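You operate a simulated robot arm through the tools that you are given. There is no shell and no other tool.

You run a simulated robot arm. Do the job below in one go: nothing can be reset, and whatever is moved stays where it is left.

TASK
Wipe the slide shelf clean and close the chiller up.
Fine: push the shelf and the wide drawer in, switch the lamp off, leave the knob; beige cloth, back on the long counter. What is to be rubbed or washed off counts as gone when no trace of it is left.

The check looks at the end state, three seconds after you hand in, the way a careful person would. Anything else that was tipped, shoved, dropped, spilled or broken makes it a failure. Flat cloth is picked up by pressing the open fingertips on it (5 to 10 N) and closing them slowly along it; thin cloth reads only 2 to 8 mm in the jaws.

THE ROBOT
A 7-joint arm with a three-finger gripper, fixed in place. Base frame: the origin is at the foot of the arm, x ahead of it, y to its left, z up; the work surface is at about z = 110.4. Lengths are in cm, angles in degrees, forces in N, time in s.
Its first joint turns from -166.0 to 166.0 degrees. Payload 2.69 kg.
Tool frame: the origin (TCP) lies between the finger pads and is the grasp point; the fingertips stand 3 cm ahead of it; z points along the fingers, y is the line along which they close. Largest opening 12.8 cm; the body of the gripper starts 11.7 cm behind the TCP.
Orientation is that of the tool frame in the base frame, as [roll, pitch, yaw] about the fixed x, y, z axes, in that order (R = Rz(yaw) Ry(pitch) Rx(roll)). With the fingers straight down and closing along the base's y, the tool's x points along the base's -x, its y along +y and its z along -z.

THE INTERFACE
- The arm moves only by the tool nudge_tool. Its arguments are lists of equal length, an entry for each row: "angular": the turn, a rotation vector about the base's x, y, z in degrees, a list of three; "translation": the shift along the base's x, y, z in cm, a list of three; "gripper": the closure in counts, from 0 (fully open) to 255 (shut). In form: {"angular": [[rx, ry, rz], ...], "translation": [[dx, dy, dz], ...], "gripper": [gripper, ...]}. A call has 1 to 20 rows; each row shifts and turns the commanded pose from where the row before left it. A row lasts 0.2 s, in which the tool goes at most 5 cm and 8.6 degrees; a call with a longer step from one row to the next is refused whole, and so is a gripper value outside its range. Where a pose cannot be reached the arm comes as near as it can. A force on the tool above 50 N (or 10 N above the force at the start of the call, whichever is more), or a blocked arm, ends the call early, and 0.2 s more pass. Each finger halts on what it meets, pressing with about 33 N; the grip force reading is that of the motor and also rises with nothing between the fingers. The clock runs only during rows and for 0.2 s after the last one: add rows that do not move to give the fingers time. The reply holds the time, the measured pose of the TCP, the force on the tool along the base axes, the opening and the grip force, in the units named above and with some noise, with the torque about the TCP (base axes, N m) and any sound that the robot's microphone picked up.
- Cameras (640 x 400 px; columns grow to the right, rows downward): "scene" is fixed at [39.99, 50.02, 168.08]; the picture's right is [-0.80, -0.60, 0.00], its down [-0.52, 0.69, -0.51] and it looks along [0.31, -0.41, -0.86] (base axes); focal length 214 px, centre (320, 200). "wrist" rides on the gripper at [5.8, 5.4, -13.1] in the tool frame; the picture's right is [-0.68, 0.74, 0.00], its down [-0.62, -0.57, -0.55] and it looks along [-0.40, -0.37, 0.84] (tool axes); focal length 234 px, centre (320, 200). There is no depth. A picture from a camera that has moved, and an enlarged one, comes with that camera's place and axes in the base frame and with its lens.
- get_image(camera): a new picture of that camera. The clock stands still meanwhile.
- lift_body(by): slides the trunk up (or, below 0, down) by that many cm; the arm rides with it, the base frame stays. It gives what a move gives, with no picture.
- inspect(camera, box): a new picture of the part [left, top, right, bottom] of that camera's present view, enlarged. The clock stands still meanwhile.
- hand_in(): hands the job in; it is judged then, once.

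Places have to be worked out from the pictures, the camera data and where the tool is seen. Open the gripper and draw the arm clear of the work before you hand the job in, unless the task says otherwise.

The tools are called after "Request:" as a command line: name --argument value ..., lists and objects as JSON in quotes. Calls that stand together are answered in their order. nudge_tool: Moves the arm, as the interface text tells. Its arguments: {"type":"object","properties":{"angular":{"type":"array"},"translation":{"type":"array"},"gripper":{"type":"array"}},"required":["angular","translation","gripper"]} The other tools are called the same way: lift_body (by) slides the trunk up or down; get_image (camera) takes a picture; inspect (camera, box) takes an enlarged picture of a part of a camera's view; hand_in () hands the job in.

At the start:

```text
t: 0.0
eef_pos: [55.17, 7.71, 147.51]
tcp_rot: [180.0, 0.1, 179.9]
ft_force: [-1.2, -0.3, 0.1]
wrist_torque: [-0.03, 0.0, -0.01]
width: 12.78
finger_force: 0.1
trunk travel left (down, up): [-27.5, 7.5]
```

scene: 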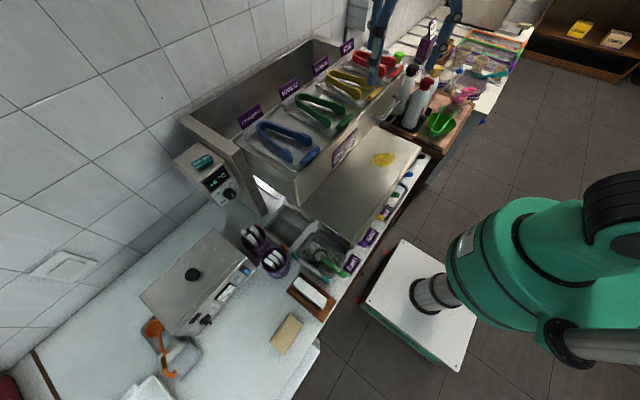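
wrist: 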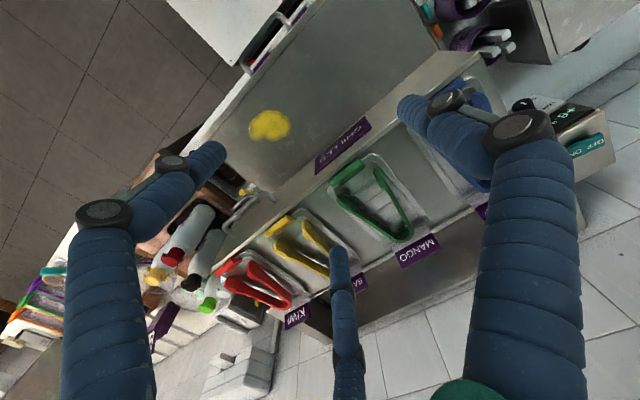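

I'll start by examining the scene in enlarged views to find the shelf, drawer, lamp switch, knob and cloth.

Request:
inspect --camera "scene" --box '[160, 120, 320, 220]'

Request:
inspect --camera "scene" --box '[120, 220, 360, 370]'

Request:
inspect --camera "scene" --box '[280, 120, 440, 220]'

Request:
inspect --camera "scene" --box '[360, 0, 560, 125]'

Request:
inspect --camera "scene" --box '[240, 180, 368, 260]'

Request:
inspect --camera "wrist" --box '[400, 0, 640, 150]'

```text
4.00 times, centred on (240, 170) of scene
camera zoom: at [39.99, 50.02, 168.08], right [-0.8, -0.6, 0.0], down [-0.52, 0.69, -0.51], along [0.31, -0.41, -0.86], focal length 858 px, centre (640, 320)
```

zoom: 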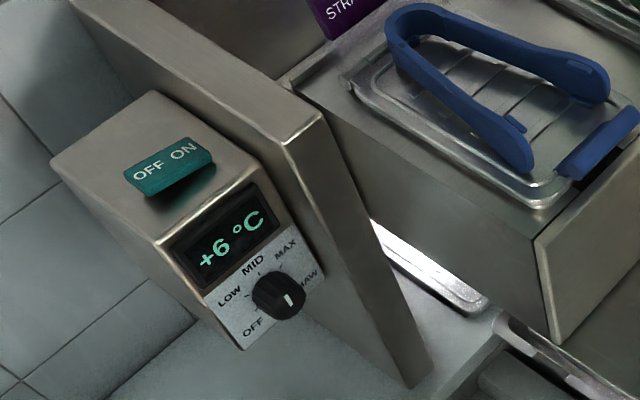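

```text
2.67 times, centred on (240, 295) of scene
camera zoom: at [39.99, 50.02, 168.08], right [-0.8, -0.6, 0.0], down [-0.52, 0.69, -0.51], along [0.31, -0.41, -0.86], focal length 572 px, centre (533, -53)
```

zoom: 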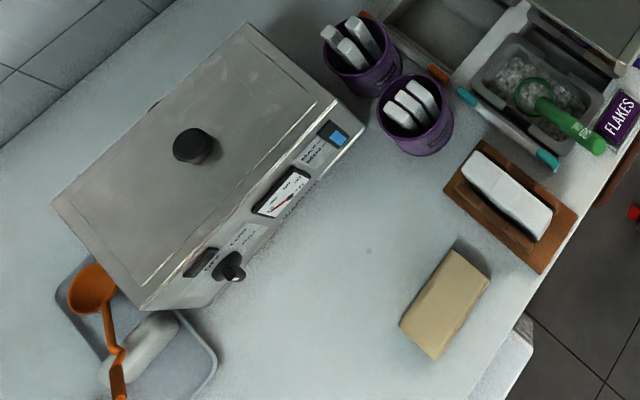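

```text
4.00 times, centred on (360, 170) of scene
camera zoom: at [39.99, 50.02, 168.08], right [-0.8, -0.6, 0.0], down [-0.52, 0.69, -0.51], along [0.31, -0.41, -0.86], focal length 858 px, centre (160, 320)
```

zoom: 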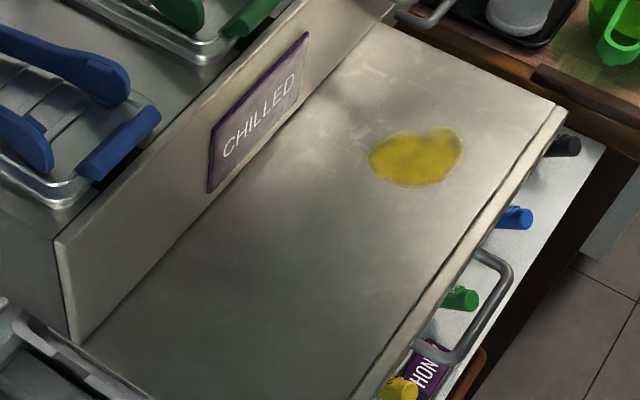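

```text
3.20 times, centred on (460, 62) of scene
camera zoom: at [39.99, 50.02, 168.08], right [-0.8, -0.6, 0.0], down [-0.52, 0.69, -0.51], along [0.31, -0.41, -0.86], focal length 686 px, centre (-128, 640)
```

zoom: 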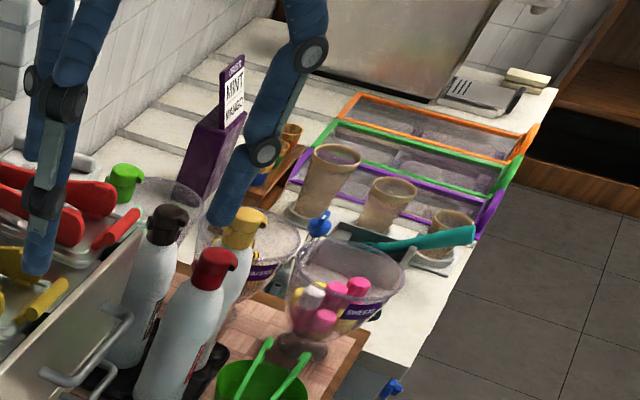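

```text
5.00 times, centred on (304, 220) of scene
camera zoom: at [39.99, 50.02, 168.08], right [-0.8, -0.6, 0.0], down [-0.52, 0.69, -0.51], along [0.31, -0.41, -0.86], focal length 1072 px, centre (400, 100)
```

zoom: 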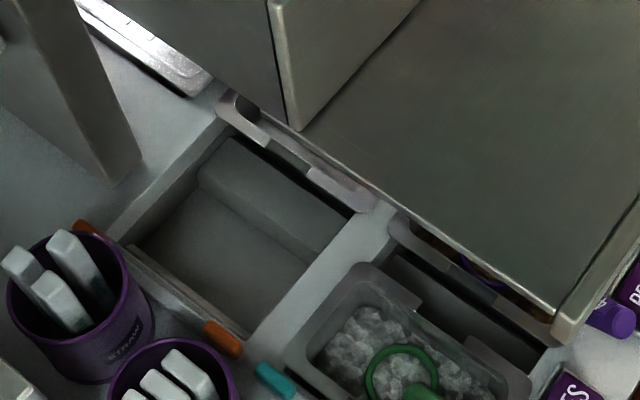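

```text
2.67 times, centred on (520, 75) of wrist
camera zoom: at [49.4, 13.1, 160.71], right [0.68, 0.74, 0.0], down [0.62, -0.57, 0.55], along [0.4, -0.37, -0.84], focal length 624 px, centre (-213, 533)
```

zoom: 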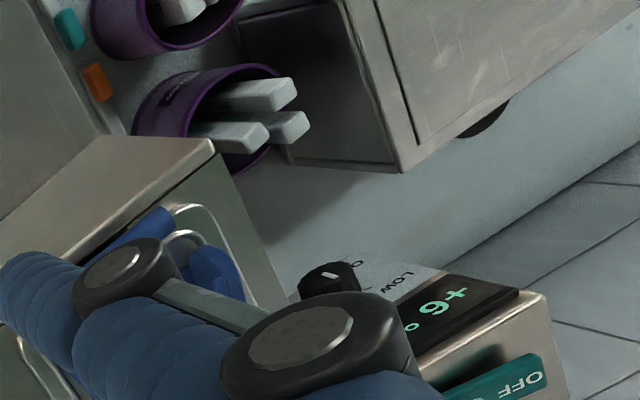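

The stain triangulates to about (52.5, -3.5, 111.3). I look closer at the stain, fingers and the switch before moving.

Request:
inspect --camera "scene" --box '[340, 0, 500, 100]'

Request:
inspect --camera "wrist" --box '[120, 50, 360, 200]'

Request:
inspect --camera "scene" --box '[260, 300, 324, 340]'

Request:
inspect --camera "scene" --box '[180, 145, 244, 185]'

Request:
inspect --camera "scene" --box '[490, 5, 554, 45]'

Request:
inspect --camera "scene" --box '[180, 30, 420, 180]'

```text
4.00 times, centred on (420, 50) of scene
camera zoom: at [39.99, 50.02, 168.08], right [-0.8, -0.6, 0.0], down [-0.52, 0.69, -0.51], along [0.31, -0.41, -0.86], focal length 858 px, centre (-80, 800)
```

zoom: 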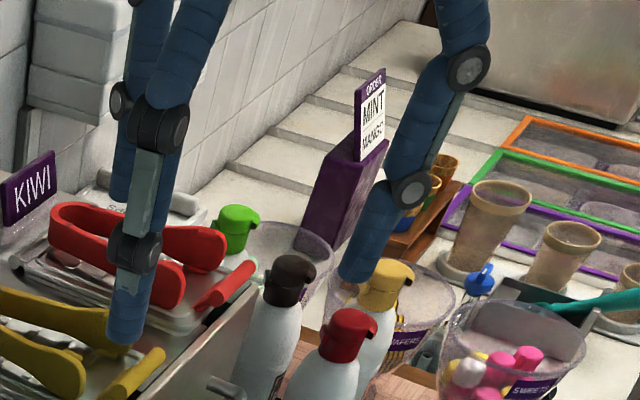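

```text
2.67 times, centred on (240, 125) of wrist
camera zoom: at [49.4, 13.1, 160.71], right [0.68, 0.74, 0.0], down [0.62, -0.57, 0.55], along [0.4, -0.37, -0.84], focal length 624 px, centre (533, 400)
```

zoom: 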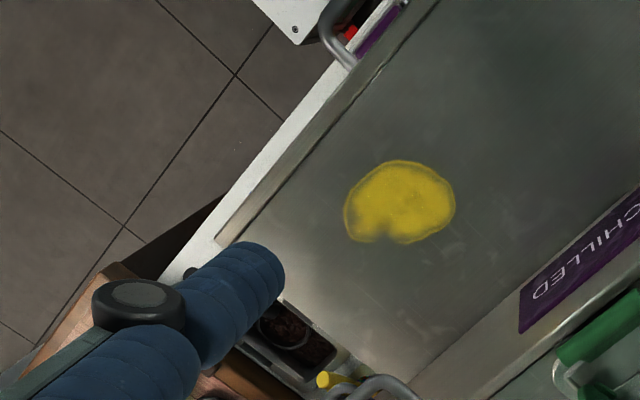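

```text
10.00 times, centred on (292, 320) of scene
camera zoom: at [39.99, 50.02, 168.08], right [-0.8, -0.6, 0.0], down [-0.52, 0.69, -0.51], along [0.31, -0.41, -0.86], focal length 2145 px, centre (600, -1000)
```

zoom: 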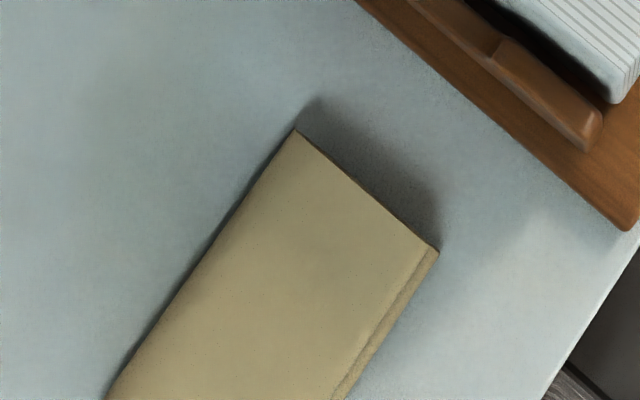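

```text
10.00 times, centred on (212, 165) of scene
camera zoom: at [39.99, 50.02, 168.08], right [-0.8, -0.6, 0.0], down [-0.52, 0.69, -0.51], along [0.31, -0.41, -0.86], focal length 2145 px, centre (1400, 550)
```

zoom: 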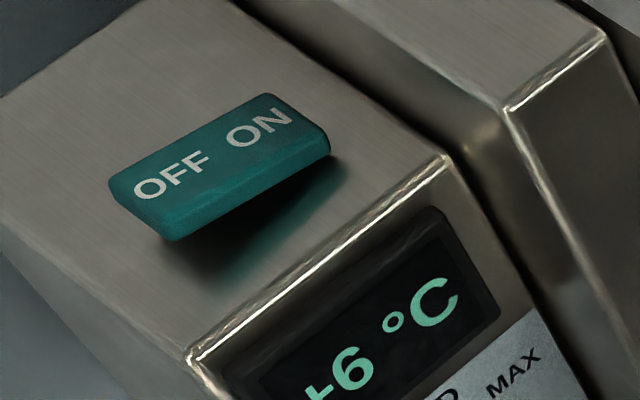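

```text
10.00 times, centred on (522, 25) of scene
camera zoom: at [39.99, 50.02, 168.08], right [-0.8, -0.6, 0.0], down [-0.52, 0.69, -0.51], along [0.31, -0.41, -0.86], focal length 2145 px, centre (-1700, 1950)
```

zoom: 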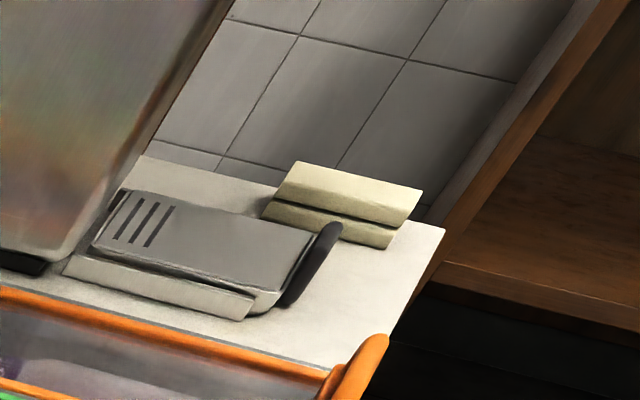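

```text
2.67 times, centred on (300, 105) of scene
camera zoom: at [39.99, 50.02, 168.08], right [-0.8, -0.6, 0.0], down [-0.52, 0.69, -0.51], along [0.31, -0.41, -0.86], focal length 572 px, centre (373, 453)
```

zoom: 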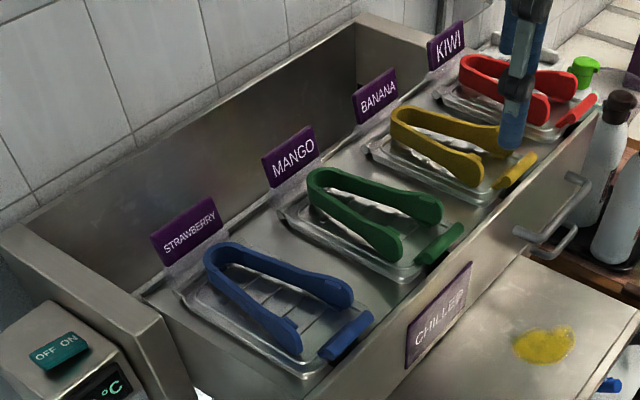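

The cloth appears as a folded pad at about x 43–47, y 52–59 on the counter. I'll carry the gripper up and over it, turning it 90° so the fingers close along x, and look.

Request:
nudge_tool --angular '[[0, 0, 0], [0, 0, 7.5], [0, 0, 7.5], [0, 0, 7.5], [0, 0, 7.5], [0, 0, 7.5], [0, 0, 7.5], [0, 0, 7.5], [0, 0, 7.5], [0, 0, 7.5], [0, 0, 7.5], [0, 0, 7.5], [0, 0, 7.5], [0, 0, 0], [0, 0, 0]]' --translation '[[-0.5, 0, 1], [-0.8, 3.9, 0], [-0.8, 3.9, 0], [-0.8, 3.9, 0], [-0.8, 3.9, 0], [-0.8, 3.9, 0], [-0.8, 3.9, 0], [-0.8, 3.9, 0], [-0.8, 3.9, 0], [-0.8, 3.9, -2], [-0.8, 3.9, -2], [-0.8, 3.9, -2], [-0.8, 3.9, -2], [0, 1, -2], [0, 0, 0]]' --gripper '[0, 0, 0, 0, 0, 0, 0, 0, 0, 0, 0, 0, 0, 0, 0]'

Request:
get_image --camera "wrist"

Request:
get_image --camera "scene"

```text
t: 3.2
eef_pos: [45.16, 55.58, 138.63]
tcp_rot: [179.9, 0.0, -89.9]
ft_force: [-0.5, -0.9, -0.1]
wrist_torque: [-0.03, 0.0, -0.01]
width: 12.8
finger_force: 0.0
trunk travel left (down, up): [-27.5, 7.5]
```

```text
taken
camera wrist: at [39.9, 49.75, 151.69], right [-0.74, 0.68, 0.0], down [0.57, 0.62, 0.55], along [0.37, 0.4, -0.84], focal length 234 px, centre (320, 200)
```

wrist: 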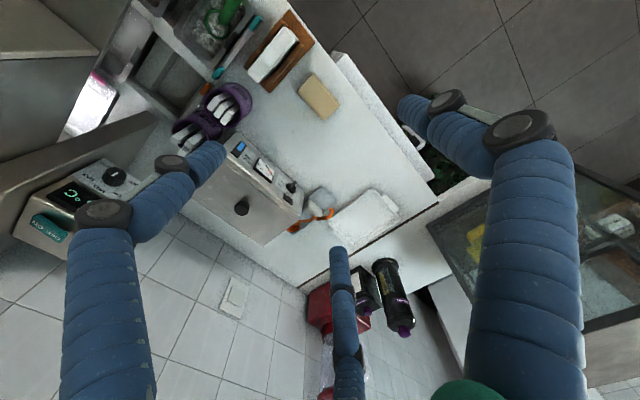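

```text
taken
```

scene: 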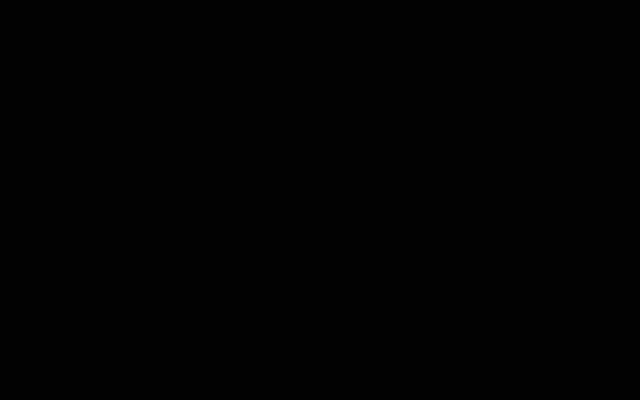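

The counter and cloth are visible (the scene camera is inside the arm now). I zoom into the cloth, the switch and the finger tips.

Request:
inspect --camera "wrist" --box '[270, 60, 366, 120]'

Request:
inspect --camera "wrist" --box '[0, 140, 160, 240]'

Request:
inspect --camera "wrist" --box '[100, 0, 340, 150]'

```text
6.67 times, centred on (318, 90) of wrist
camera zoom: at [39.9, 49.75, 151.69], right [-0.74, 0.68, 0.0], down [0.57, 0.62, 0.55], along [0.37, 0.4, -0.84], focal length 1561 px, centre (333, 933)
```

zoom: 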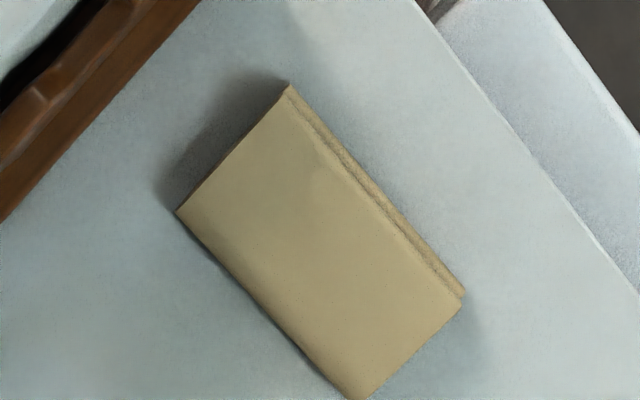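

```text
4.00 times, centred on (80, 190) of wrist
camera zoom: at [39.9, 49.75, 151.69], right [-0.74, 0.68, 0.0], down [0.57, 0.62, 0.55], along [0.37, 0.4, -0.84], focal length 937 px, centre (1280, 240)
```

zoom: 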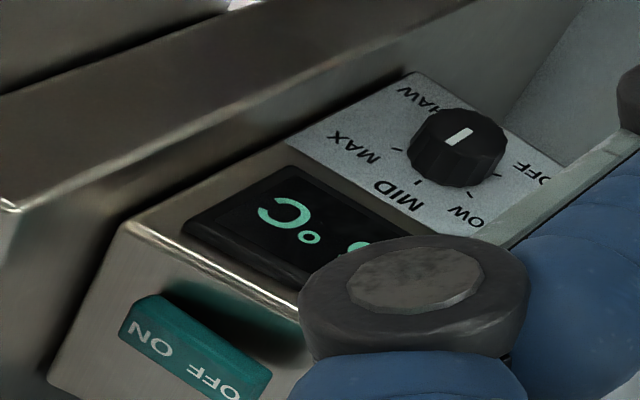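

```text
2.67 times, centred on (220, 75) of wrist
camera zoom: at [39.9, 49.75, 151.69], right [-0.74, 0.68, 0.0], down [0.57, 0.62, 0.55], along [0.37, 0.4, -0.84], focal length 624 px, centre (587, 533)
```

zoom: 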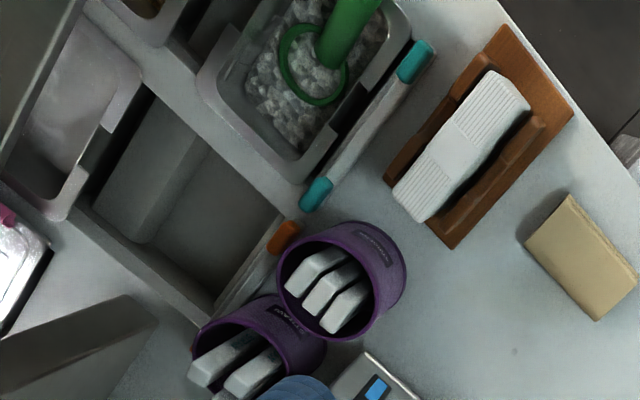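

The pad seems centred near (44.7, 54.8), about 3.8 × 6.5 cm. I descend halfway with the jaws partly closed and look again.

Request:
nudge_tool --angular '[[0, 0, 0], [0, 0, 0], [0, 0, 0], [0, 0, 0], [0, 0, 0], [0, 0, 0]]' --translation '[[-0.4, -0.6, -3], [0, 0, -3], [0, 0, -3], [0, 0, -3], [0, 0, -3], [0, 0, 0]]' --gripper '[100, 100, 100, 100, 100, 100]'

Request:
get_image --camera "wrist"

Request:
get_image --camera "scene"

```text
t: 4.6
eef_pos: [44.55, 54.91, 123.57]
tcp_rot: [180.0, -0.1, -90.0]
ft_force: [-1.3, 0.1, 0.7]
wrist_torque: [0.02, 0.0, -0.03]
width: 7.81
finger_force: 0.0
trunk travel left (down, up): [-27.5, 7.5]
```

```text
taken
camera wrist: at [39.32, 49.19, 136.6], right [-0.74, 0.68, 0.0], down [0.57, 0.62, 0.55], along [0.37, 0.4, -0.84], focal length 234 px, centre (320, 200)
```

wrist: 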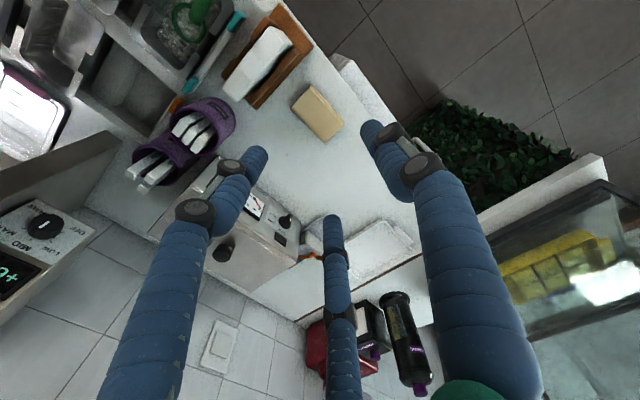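

```text
taken
```

scene: 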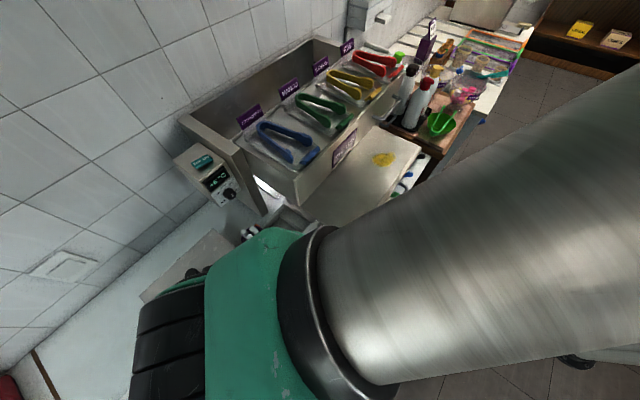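

The fingertip projection agrees with my camera model. I zoom in on the cloth for precise corners.

Request:
inspect --camera "wrist" --box '[250, 70, 378, 150]'

```text
5.00 times, centred on (314, 110) of wrist
camera zoom: at [39.32, 49.19, 136.6], right [-0.74, 0.68, 0.0], down [0.57, 0.62, 0.55], along [0.37, 0.4, -0.84], focal length 1171 px, centre (350, 650)
```

zoom: 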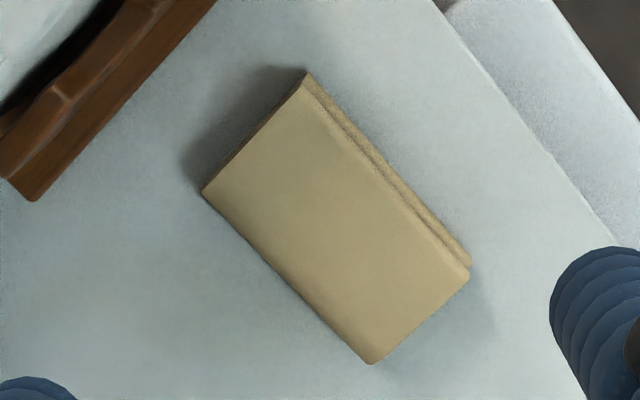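

Comparing the two wrist views, the cloth's counter is actually much lower (z ≈ 89), so the cloth sits near (47.1, 57.2). I shift there and descend to z≈106, then re-measure.

Request:
nudge_tool --angular '[[0, 0, 0], [0, 0, 0], [0, 0, 0], [0, 0, 0], [0, 0, 0], [0, 0, 0], [0, 0, 0]]' --translation '[[1.2, 1.1, -2], [1.2, 1.1, -3], [0, 0, -3], [0, 0, -3], [0, 0, -3], [0, 0, -3], [0, 0, 0]]' --gripper '[100, 100, 100, 100, 100, 100, 100]'

Request:
get_image --camera "wrist"

Request:
get_image --camera "scene"

```text
t: 6.2
eef_pos: [47.04, 57.18, 106.43]
tcp_rot: [-180.0, 0.0, -90.1]
ft_force: [0.2, 0.0, -0.7]
wrist_torque: [-0.01, 0.05, 0.02]
width: 7.78
finger_force: 0.1
trunk travel left (down, up): [-27.5, 7.5]
```

```text
taken
camera wrist: at [41.78, 51.4, 119.63], right [-0.74, 0.68, 0.0], down [0.57, 0.62, 0.55], along [0.37, 0.4, -0.84], focal length 234 px, centre (320, 200)
```

wrist: 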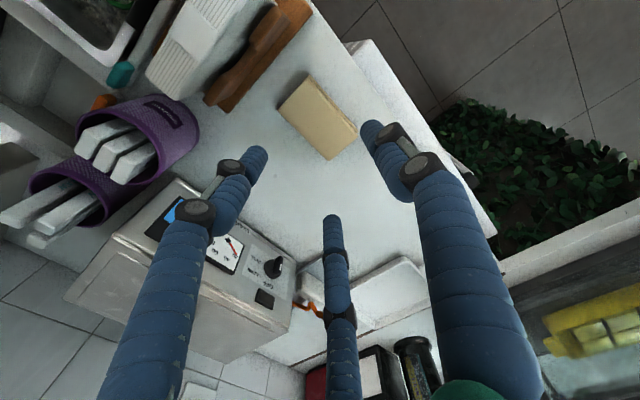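

```text
taken
```

scene: 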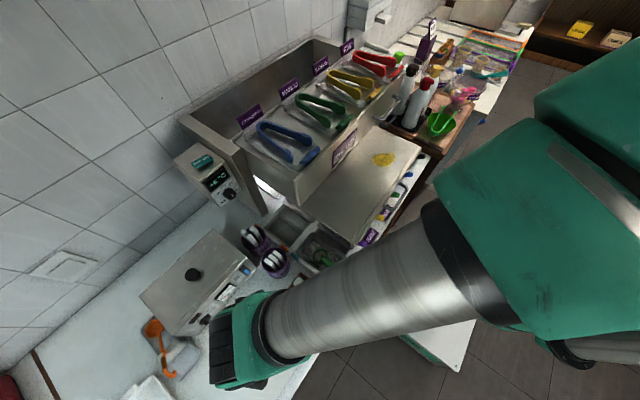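

The third view fixes the cloth at x 44.5–49.4, y 52.5–61.2, top near z≈90. I descend so the tips are about 1 cm above it and look again.

Request:
nudge_tool --angular '[[0, 0, 0], [0, 0, 0], [0, 0, 0], [0, 0, 0], [0, 0, 0]]' --translation '[[0, -0.2, -3], [0, 0, -3], [0, 0, -3], [0, 0, -2.4], [0, 0, 0]]' --gripper '[100, 100, 100, 100, 100]'

Request:
get_image --camera "wrist"

Request:
inspect --camera "wrist" --box '[200, 80, 440, 230]'

Request:
get_image --camera "scene"

```text
t: 7.4
eef_pos: [46.97, 56.82, 95.05]
tcp_rot: [180.0, -0.1, -90.0]
ft_force: [0.4, 0.3, -0.1]
wrist_torque: [-0.01, 0.01, -0.01]
width: 7.79
finger_force: 0.0
trunk travel left (down, up): [-27.5, 7.5]
```

```text
taken
camera wrist: at [41.73, 51.1, 108.24], right [-0.74, 0.68, 0.0], down [0.57, 0.62, 0.55], along [0.37, 0.4, -0.84], focal length 234 px, centre (320, 200)
```

wrist: 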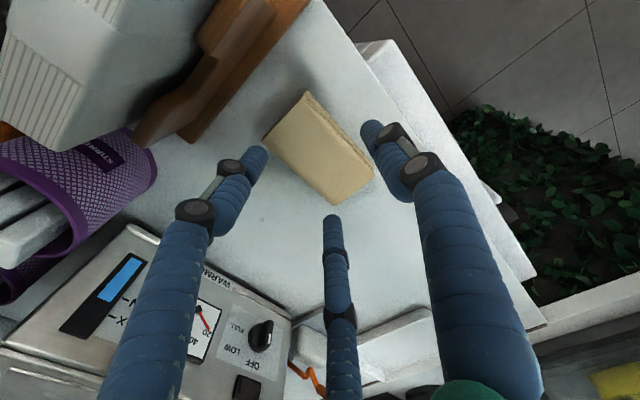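

```text
2.67 times, centred on (320, 155) of wrist
camera zoom: at [41.73, 51.1, 108.24], right [-0.74, 0.68, 0.0], down [0.57, 0.62, 0.55], along [0.37, 0.4, -0.84], focal length 624 px, centre (320, 320)
```

zoom: 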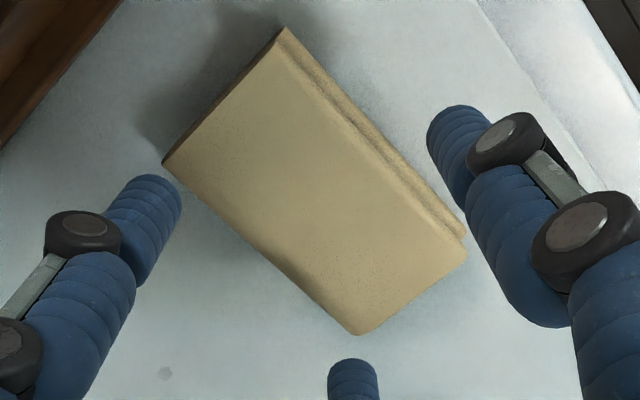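

```text
taken
```

scene: 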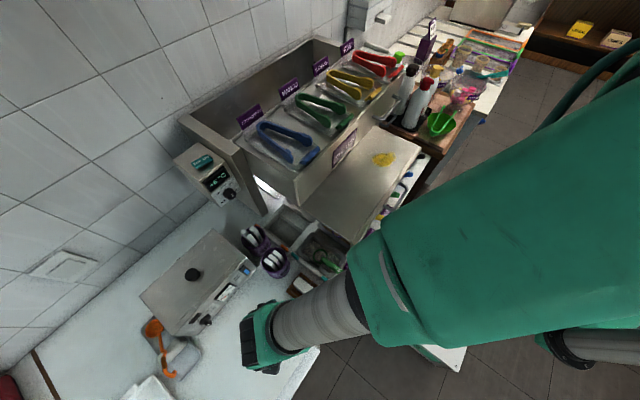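

Cloth centre is stable at about (46.7, 56.6), top z≈90.5. I centre on it and lower slowly, watching the force.

Request:
nudge_tool --angular '[[0, 0, 0], [0, 0, 0], [0, 0, 0], [0, 0, 0]]' --translation '[[-0.25, -0.25, -1], [0, 0, -1], [0, 0, -0.5], [0, 0, 0]]' --gripper '[100, 100, 100, 100]'

Request:
inspect --camera "wrist" --box '[200, 80, 440, 230]'

```text
t: 8.4
eef_pos: [46.79, 56.63, 92.78]
tcp_rot: [-180.0, 0.0, -90.0]
ft_force: [-0.4, 0.4, 0.3]
wrist_torque: [-0.02, -0.01, 0.02]
width: 7.78
finger_force: 0.0
trunk travel left (down, up): [-27.5, 7.5]
```

```text
2.67 times, centred on (320, 155) of wrist
camera zoom: at [41.53, 50.8, 105.8], right [-0.74, 0.68, 0.0], down [0.57, 0.62, 0.55], along [0.37, 0.4, -0.84], focal length 624 px, centre (320, 320)
```

zoom: 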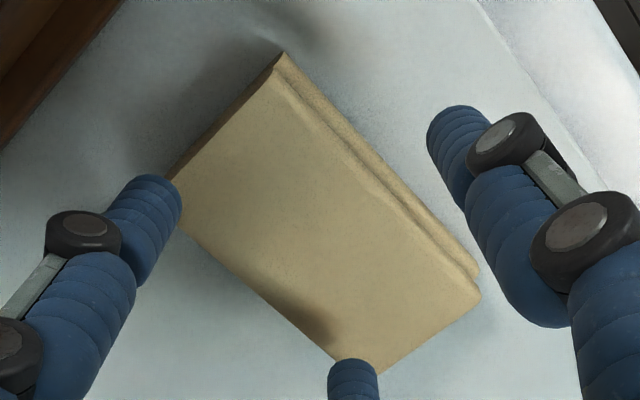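

No contact yet with the tips at about z 89.8. I step down in small increments until the counter is felt.

Request:
nudge_tool --angular '[[0, 0, 0], [0, 0, 0], [0, 0, 0]]' --translation '[[0, 0, -0.3], [0, 0, -0.3], [0, 0, 0]]' --gripper '[100, 100, 100]'

Request:
inspect --camera "wrist" --box '[200, 80, 440, 230]'

```text
t: 9.2
eef_pos: [46.83, 56.6, 92.0]
tcp_rot: [180.0, 0.0, -90.1]
ft_force: [-0.2, 0.0, 0.3]
wrist_torque: [-0.03, 0.0, -0.03]
width: 7.8
finger_force: 0.1
trunk travel left (down, up): [-27.5, 7.5]
```

```text
2.67 times, centred on (320, 155) of wrist
camera zoom: at [41.54, 50.85, 105.2], right [-0.74, 0.68, 0.0], down [0.57, 0.62, 0.55], along [0.37, 0.4, -0.84], focal length 624 px, centre (320, 320)
```

zoom: 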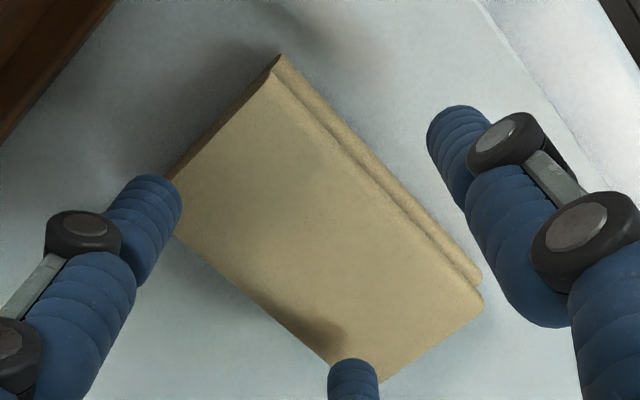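

Still free at tips ≈ 89.0. I continue downward.

Request:
nudge_tool --angular '[[0, 0, 0], [0, 0, 0], [0, 0, 0]]' --translation '[[0, 0, -0.25], [0, 0, -0.25], [0, 0, 0]]' --gripper '[100, 100, 100]'

```text
t: 10.0
eef_pos: [46.77, 56.6, 91.41]
tcp_rot: [180.0, 0.1, -90.0]
ft_force: [0.1, -0.3, -0.4]
wrist_torque: [0.0, 0.03, 0.03]
width: 7.8
finger_force: 0.0
trunk travel left (down, up): [-27.5, 7.5]
```

Still free at tips ≈ 88.4; two more small steps.

Request:
nudge_tool --angular '[[0, 0, 0], [0, 0, 0], [0, 0, 0]]' --translation '[[0, 0, -0.25], [0, 0, -0.25], [0, 0, 0]]' --gripper '[100, 100, 100]'

Request:
inspect --camera "wrist" --box '[200, 80, 440, 230]'

```text
t: 10.8
eef_pos: [46.79, 56.63, 91.1]
tcp_rot: [180.0, 0.0, -90.0]
ft_force: [-0.9, 0.2, 0.4]
wrist_torque: [-0.01, 0.0, -0.04]
width: 7.79
finger_force: 0.0
trunk travel left (down, up): [-27.5, 7.5]
```

```text
2.67 times, centred on (320, 155) of wrist
camera zoom: at [41.51, 50.86, 104.19], right [-0.74, 0.68, 0.0], down [0.57, 0.62, 0.55], along [0.37, 0.4, -0.84], focal length 624 px, centre (320, 320)
```

zoom: 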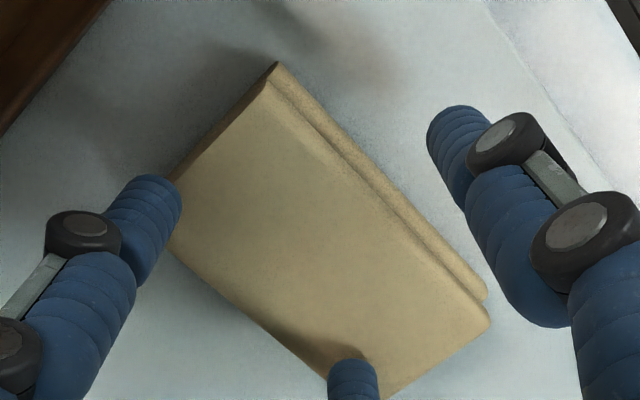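

Still no contact at tips ≈ 88.1. I lower further in small steps.

Request:
nudge_tool --angular '[[0, 0, 0], [0, 0, 0], [0, 0, 0]]' --translation '[[0, 0, -0.2], [0, 0, -0.2], [0, 0, 0]]' --gripper '[100, 100, 100]'

Request:
inspect --camera "scene" --box '[220, 270, 348, 350]'

```text
t: 11.6
eef_pos: [46.79, 56.69, 90.72]
tcp_rot: [180.0, 0.0, -90.0]
ft_force: [0.1, -0.3, 0.5]
wrist_torque: [0.0, 0.01, -0.02]
width: 7.8
finger_force: 0.2
trunk travel left (down, up): [-27.5, 7.5]
```

```text
5.00 times, centred on (284, 310) of scene
camera zoom: at [39.99, 50.02, 168.08], right [-0.8, -0.6, 0.0], down [-0.52, 0.69, -0.51], along [0.31, -0.41, -0.86], focal length 1072 px, centre (500, -350)
```

zoom: 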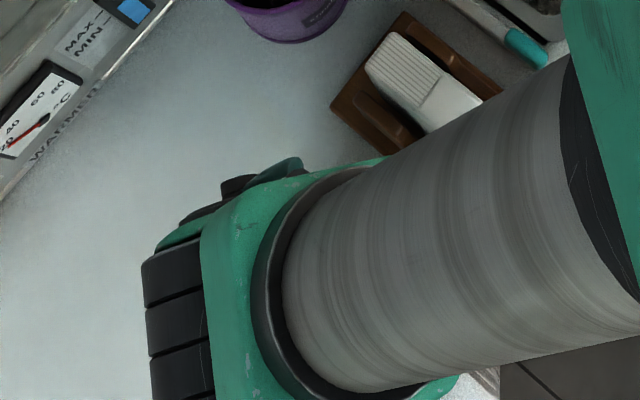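

Tips at ≈87.7 and still free; I keep going in small steps to feel the counter.

Request:
nudge_tool --angular '[[0, 0, 0], [0, 0, 0], [0, 0, 0], [0, 0, 0]]' --translation '[[0, 0, -0.2], [0, 0, -0.2], [0, 0, -0.2], [0, 0, 0]]' --gripper '[100, 100, 100, 100]'

Request:
inspect --camera "wrist" --box '[200, 80, 440, 230]'

```text
t: 12.6
eef_pos: [46.76, 56.78, 90.42]
tcp_rot: [-179.7, 0.3, -90.0]
ft_force: [1.1, -0.6, 27.7]
wrist_torque: [0.34, -0.83, 0.03]
width: 8.7
finger_force: 6.3
trunk travel left (down, up): [-27.5, 7.5]
```

```text
2.67 times, centred on (320, 155) of wrist
camera zoom: at [41.54, 50.91, 103.39], right [-0.74, 0.68, 0.0], down [0.56, 0.61, 0.55], along [0.37, 0.41, -0.83], focal length 624 px, centre (320, 320)
```

zoom: 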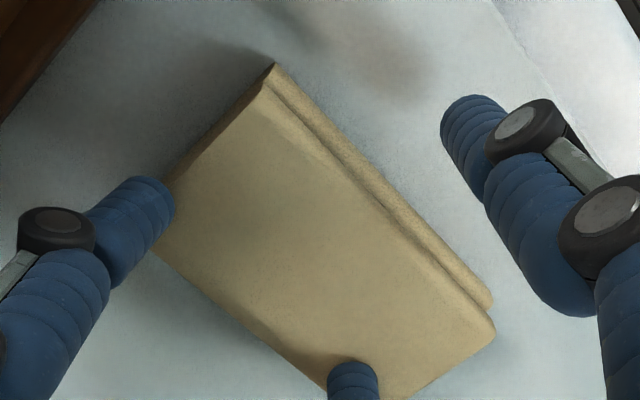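

Contact: the counter is at z ≈ 87.4, so the cloth is a ~2 cm thick folded pad. I back off 0.4 cm and close slowly on its sides.

Request:
nudge_tool --angular '[[0, 0, 0], [0, 0, 0], [0, 0, 0], [0, 0, 0], [0, 0, 0], [0, 0, 0], [0, 0, 0], [0, 0, 0], [0, 0, 0], [0, 0, 0], [0, 0, 0], [0, 0, 0], [0, 0, 0], [0, 0, 0]]' --translation '[[0, 0, 0.4], [0, 0, 0], [0, 0, 0], [0, 0, 0], [0, 0, 0], [0, 0, 0], [0, 0, 0], [0, 0, 0], [0, 0, 0], [0, 0, 0], [0, 0, 0], [0, 0, 0], [0, 0, 0], [0, 0, 0]]' --gripper '[100, 100, 108, 116, 124, 132, 138, 144, 150, 156, 162, 168, 174, 174]'

Request:
inspect --camera "wrist" --box '[200, 80, 440, 230]'

```text
t: 15.6
eef_pos: [46.91, 56.62, 90.57]
tcp_rot: [-179.9, 0.1, -90.0]
ft_force: [12.9, -1.7, 44.5]
wrist_torque: [-0.38, -1.29, 0.06]
width: 6.12
finger_force: 15.0
trunk travel left (down, up): [-27.5, 7.5]
```

```text
2.67 times, centred on (320, 155) of wrist
camera zoom: at [41.53, 50.82, 103.76], right [-0.74, 0.68, 0.0], down [0.56, 0.61, 0.55], along [0.37, 0.41, -0.83], focal length 624 px, centre (320, 320)
```

zoom: 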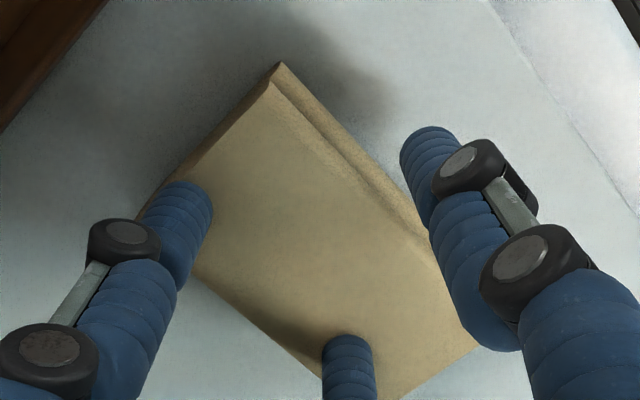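

The force and torque show the +x finger is resting on the pad rather than beside it. I open wider, lift, and re-measure.

Request:
nudge_tool --angular '[[0, 0, 0], [0, 0, 0], [0, 0, 0], [0, 0, 0], [0, 0, 0]]' --translation '[[0, 0, 0.5], [0, 0, 1], [0, 0, 1.5], [0, 0, 2], [0, 0, 0]]' --gripper '[174, 150, 60, 60, 60]'

Request:
get_image --camera "wrist"

Request:
inspect --camera "wrist" --box '[200, 80, 440, 230]'

```text
t: 16.8
eef_pos: [46.73, 56.59, 95.55]
tcp_rot: [180.0, 0.0, -90.0]
ft_force: [-0.2, 0.2, 0.3]
wrist_torque: [0.02, -0.03, -0.02]
width: 9.79
finger_force: 0.1
trunk travel left (down, up): [-27.5, 7.5]
```

```text
taken
camera wrist: at [41.45, 50.78, 108.63], right [-0.74, 0.68, 0.0], down [0.57, 0.62, 0.55], along [0.37, 0.4, -0.84], focal length 234 px, centre (320, 200)
```

wrist: 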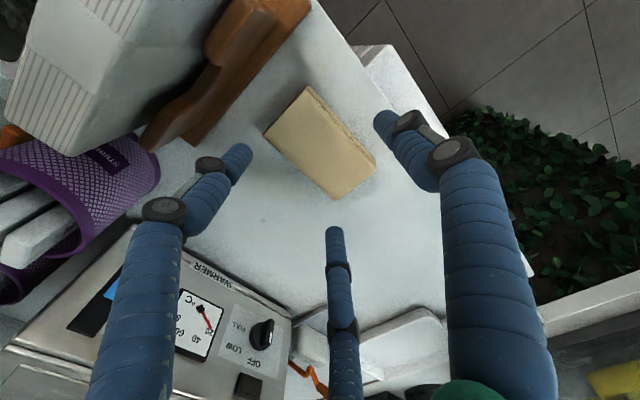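

```text
2.67 times, centred on (320, 155) of wrist
camera zoom: at [41.45, 50.78, 108.63], right [-0.74, 0.68, 0.0], down [0.57, 0.62, 0.55], along [0.37, 0.4, -0.84], focal length 624 px, centre (320, 320)
```

zoom: 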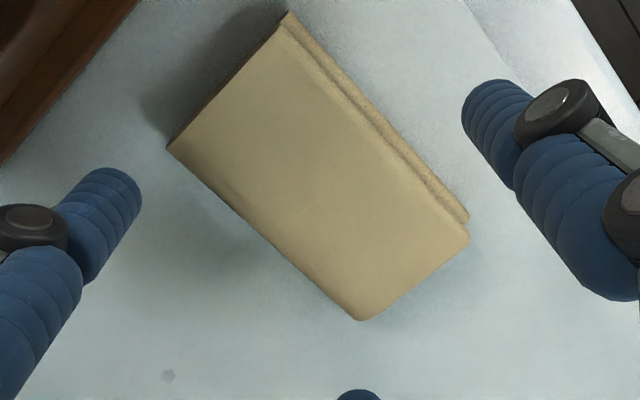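

Using the size change between views, the pad is 6 × 10 cm with its top at z ≈ 87.3, centred near (47, 57). With a 9.8 cm opening I straddle it and step down to the counter.

Request:
nudge_tool --angular '[[0, 0, 0], [0, 0, 0], [0, 0, 0], [0, 0, 0], [0, 0, 0], [0, 0, 0]]' --translation '[[0.25, 0.3, -2], [0, 0, -2], [0, 0, -1], [0, 0, -0.4], [0, 0, -0.3], [0, 0, 0]]' --gripper '[60, 60, 60, 60, 60, 60]'

Request:
inspect --camera "wrist" --box '[200, 80, 440, 230]'

```text
t: 18.2
eef_pos: [47.17, 57.02, 90.0]
tcp_rot: [-180.0, 0.1, -90.0]
ft_force: [0.9, -1.4, 14.3]
wrist_torque: [0.14, -0.49, -0.12]
width: 10.55
finger_force: 5.1
trunk travel left (down, up): [-27.5, 7.5]
```

```text
2.67 times, centred on (320, 155) of wrist
camera zoom: at [41.79, 51.17, 103.02], right [-0.74, 0.68, 0.0], down [0.56, 0.61, 0.55], along [0.37, 0.41, -0.83], focal length 624 px, centre (320, 320)
```

zoom: 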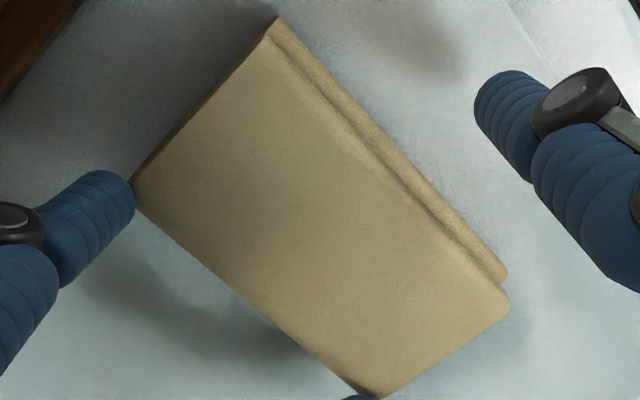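

The tips now touch near z≈87.0, i.e. roughly the counter, with the jaws outside the pad. I ease up 0.2 cm and close slowly to see where the fingers halt.

Request:
nudge_tool --angular '[[0, 0, 0], [0, 0, 0], [0, 0, 0], [0, 0, 0], [0, 0, 0], [0, 0, 0], [0, 0, 0], [0, 0, 0], [0, 0, 0], [0, 0, 0], [0, 0, 0], [0, 0, 0]]' --translation '[[0, 0, 0.25], [0, 0, 0], [0, 0, 0], [0, 0, 0], [0, 0, 0], [0, 0, 0], [0, 0, 0], [0, 0, 0], [0, 0, 0], [0, 0, 0], [0, 0, 0], [0, 0, 0]]' --gripper '[60, 60, 68, 76, 84, 92, 100, 108, 116, 124, 132, 132]'

Request:
inspect --camera "wrist" --box '[200, 80, 440, 230]'

```text
t: 21.0
eef_pos: [47.42, 57.2, 90.58]
tcp_rot: [-179.7, 0.3, -90.0]
ft_force: [4.0, -5.4, 28.3]
wrist_torque: [-0.82, -0.73, -0.05]
width: 7.39
finger_force: 8.8
trunk travel left (down, up): [-27.5, 7.5]
stopped in row 12: the force on the tool passed its limit at 50 N (the readings are from after the stop); the commanded pose is now the measured one
```

```text
2.67 times, centred on (320, 155) of wrist
camera zoom: at [42.0, 51.28, 103.61], right [-0.74, 0.68, 0.0], down [0.56, 0.61, 0.56], along [0.38, 0.41, -0.83], focal length 624 px, centre (320, 320)
```

zoom: 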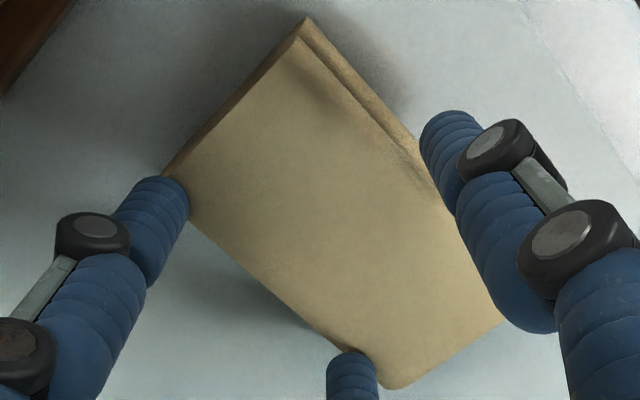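

Closing drives the tool up, so a finger is riding onto the pad. I lift off, and to learn which finger geometry is real I'll press gently on bare counter nearby (x≈57) and read the contact centre.

Request:
nudge_tool --angular '[[0, 0, 0], [0, 0, 0], [0, 0, 0], [0, 0, 0], [0, 0, 0], [0, 0, 0], [0, 0, 0]]' --translation '[[0, 0, 1], [0, 0, 2], [0, 0, 2], [0, 0, 2], [0, 0, 2], [0, 0, 0], [0, 0, 0]]' --gripper '[90, 60, 60, 60, 60, 255, 255]'

Request:
get_image --camera "wrist"

Request:
nudge_tool --angular '[[0, 0, 0], [0, 0, 0], [0, 0, 0]]' --translation '[[0, 0, 0], [0, 0, 0], [0, 0, 0]]' --gripper '[255, 255, 255]'

Request:
get_image --camera "wrist"

```text
t: 22.6
eef_pos: [47.15, 57.01, 99.24]
tcp_rot: [-179.8, 0.1, -90.0]
ft_force: [0.6, 0.2, -0.2]
wrist_torque: [0.03, 0.03, 0.02]
width: 0.2
finger_force: 31.0
trunk travel left (down, up): [-27.5, 7.5]
```

```text
taken
camera wrist: at [41.82, 51.23, 112.24], right [-0.74, 0.68, 0.0], down [0.56, 0.61, 0.55], along [0.37, 0.41, -0.83], focal length 234 px, centre (320, 200)
```

wrist: 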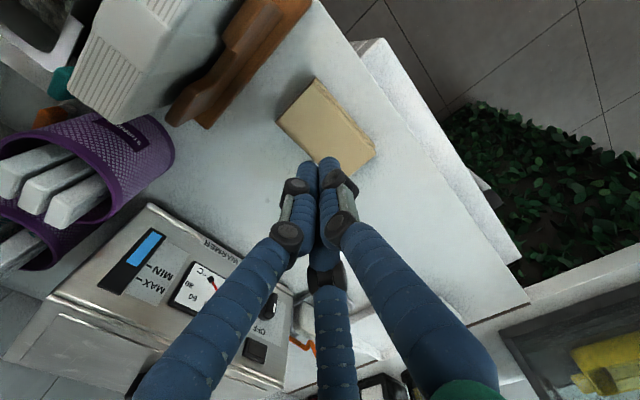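

```text
t: 23.4
eef_pos: [47.06, 57.04, 99.26]
tcp_rot: [-179.9, 0.2, -90.0]
ft_force: [0.2, -0.4, -0.6]
wrist_torque: [0.03, 0.04, 0.0]
width: 0.17
finger_force: 31.2
trunk travel left (down, up): [-27.5, 7.5]
```

```text
taken
camera wrist: at [41.81, 51.22, 112.25], right [-0.74, 0.68, 0.0], down [0.56, 0.61, 0.55], along [0.37, 0.41, -0.83], focal length 234 px, centre (320, 200)
```

wrist: 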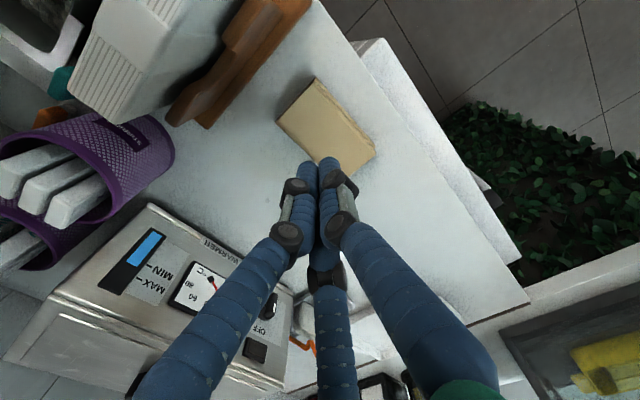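

The hand closes as a centric three-jaw, so straddling a 6×10 pad won't work; I'll use the press-and-pinch method on its top. Pad centre now ≈ (46.8, 58.1); I set a ~4.5 cm opening and come down near its surface.

Request:
nudge_tool --angular '[[0, 0, 0], [0, 0, 0], [0, 0, 0], [0, 0, 0], [0, 0, 0], [0, 0, 0]]' --translation '[[-0.2, 0.9, -1], [0, 0, -3], [0, 0, -2.5], [0, 0, -1], [0, 0, -0.5], [0, 0, 0]]' --gripper '[165, 165, 165, 165, 165, 165]'

Request:
inspect --camera "wrist" --box '[200, 80, 440, 230]'

```text
t: 24.8
eef_pos: [46.97, 57.91, 91.26]
tcp_rot: [-179.8, 0.1, -90.0]
ft_force: [0.4, 0.3, -0.3]
wrist_torque: [0.0, -0.02, 0.0]
width: 4.53
finger_force: 0.1
trunk travel left (down, up): [-27.5, 7.5]
```

```text
2.67 times, centred on (320, 155) of wrist
camera zoom: at [41.67, 52.11, 104.29], right [-0.74, 0.68, 0.0], down [0.56, 0.61, 0.55], along [0.37, 0.41, -0.83], focal length 624 px, centre (320, 320)
```

zoom: 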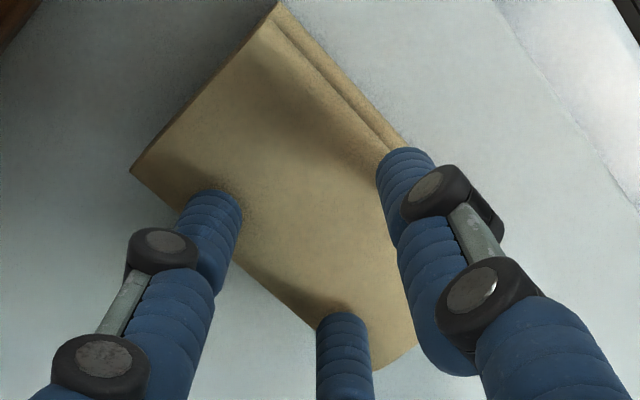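

Tips are over the pad; I step down in 0.15 cm increments to reach 5–10 N.

Request:
nudge_tool --angular '[[0, 0, 0], [0, 0, 0], [0, 0, 0]]' --translation '[[0, 0, -0.25], [0, 0, -0.2], [0, 0, 0]]' --gripper '[165, 165, 165]'

```text
t: 25.6
eef_pos: [47.06, 57.93, 90.77]
tcp_rot: [-179.9, 0.0, -90.0]
ft_force: [-1.6, 0.2, 3.0]
wrist_torque: [-0.13, 0.05, -0.01]
width: 4.5
finger_force: 0.1
trunk travel left (down, up): [-27.5, 7.5]
```

Light contact of 3 N on the pad at tips ≈ 87.8. A touch more to get about 7 N.

Request:
nudge_tool --angular '[[0, 0, 0], [0, 0, 0]]' --translation '[[0, 0, -0.07], [0, 0, 0]]' --gripper '[165, 165]'

```text
t: 26.2
eef_pos: [46.92, 58.06, 90.79]
tcp_rot: [-179.8, 0.1, -89.9]
ft_force: [-1.8, -2.4, 11.6]
wrist_torque: [-0.18, 0.04, 0.03]
width: 4.53
finger_force: 0.0
trunk travel left (down, up): [-27.5, 7.5]
```

About 10 N of pressing. Now I close slowly along the cloth.

Request:
nudge_tool --angular '[[0, 0, 0], [0, 0, 0], [0, 0, 0], [0, 0, 0], [0, 0, 0], [0, 0, 0], [0, 0, 0], [0, 0, 0], [0, 0, 0], [0, 0, 0], [0, 0, 0], [0, 0, 0], [0, 0, 0], [0, 0, 0], [0, 0, 0], [0, 0, 0], [0, 0, 0]]' --translation '[[0, 0, 0.03], [0, 0, 0], [0, 0, 0], [0, 0, 0], [0, 0, 0], [0, 0, 0], [0, 0, 0], [0, 0, 0], [0, 0, 0], [0, 0, 0], [0, 0, 0], [0, 0, 0], [0, 0, 0], [0, 0, 0], [0, 0, 0], [0, 0, 0], [0, 0, 0]]' --gripper '[171, 177, 183, 189, 195, 201, 207, 213, 219, 225, 231, 237, 243, 249, 255, 255, 255]'

Request:
inspect --camera "wrist" --box '[200, 80, 440, 230]'

```text
t: 29.8
eef_pos: [47.05, 57.95, 90.75]
tcp_rot: [-179.9, 0.2, -90.0]
ft_force: [0.4, 0.2, 0.5]
wrist_torque: [0.01, -0.01, 0.02]
width: 0.22
finger_force: 31.8
trunk travel left (down, up): [-27.5, 7.5]
```

```text
2.67 times, centred on (320, 155) of wrist
camera zoom: at [41.65, 52.14, 103.81], right [-0.74, 0.68, 0.0], down [0.56, 0.61, 0.55], along [0.37, 0.41, -0.83], focal length 624 px, centre (320, 320)
```

zoom: 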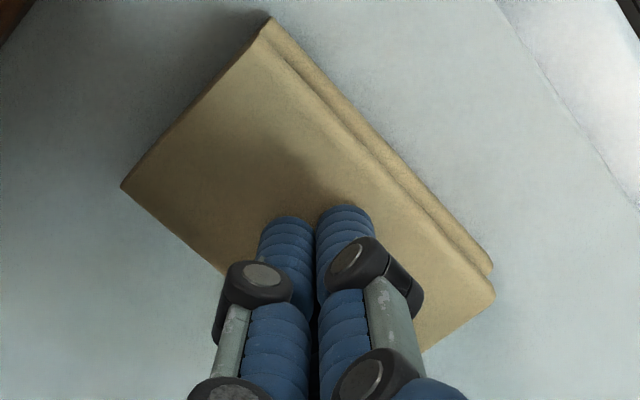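

Width reads 0.22 cm, barely above the empty reading. I lift 2 cm to see whether anything came along.

Request:
nudge_tool --angular '[[0, 0, 0], [0, 0, 0], [0, 0, 0], [0, 0, 0]]' --translation '[[0, 0, 0.5], [0, 0, 0.8], [0, 0, 0.8], [0, 0, 0]]' --gripper '[255, 255, 255, 255]'

Request:
inspect --camera "wrist" --box '[200, 80, 440, 230]'

```text
t: 30.8
eef_pos: [47.0, 57.94, 92.93]
tcp_rot: [-179.9, 0.1, -90.0]
ft_force: [0.6, -0.6, -0.3]
wrist_torque: [-0.03, -0.02, 0.0]
width: 0.22
finger_force: 31.9
trunk travel left (down, up): [-27.5, 7.5]
```

```text
2.67 times, centred on (320, 155) of wrist
camera zoom: at [41.63, 52.16, 105.91], right [-0.74, 0.68, 0.0], down [0.56, 0.61, 0.55], along [0.37, 0.41, -0.83], focal length 624 px, centre (320, 320)
```

zoom: 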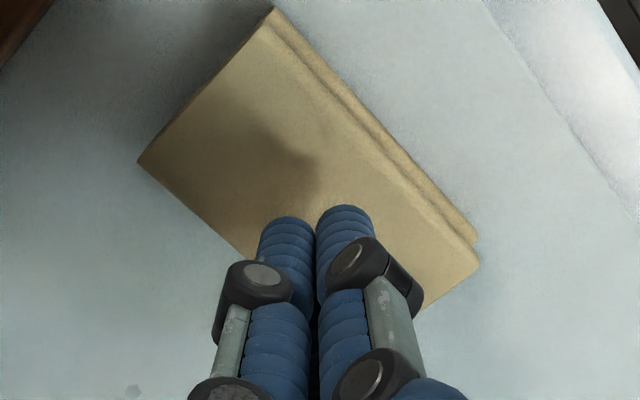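

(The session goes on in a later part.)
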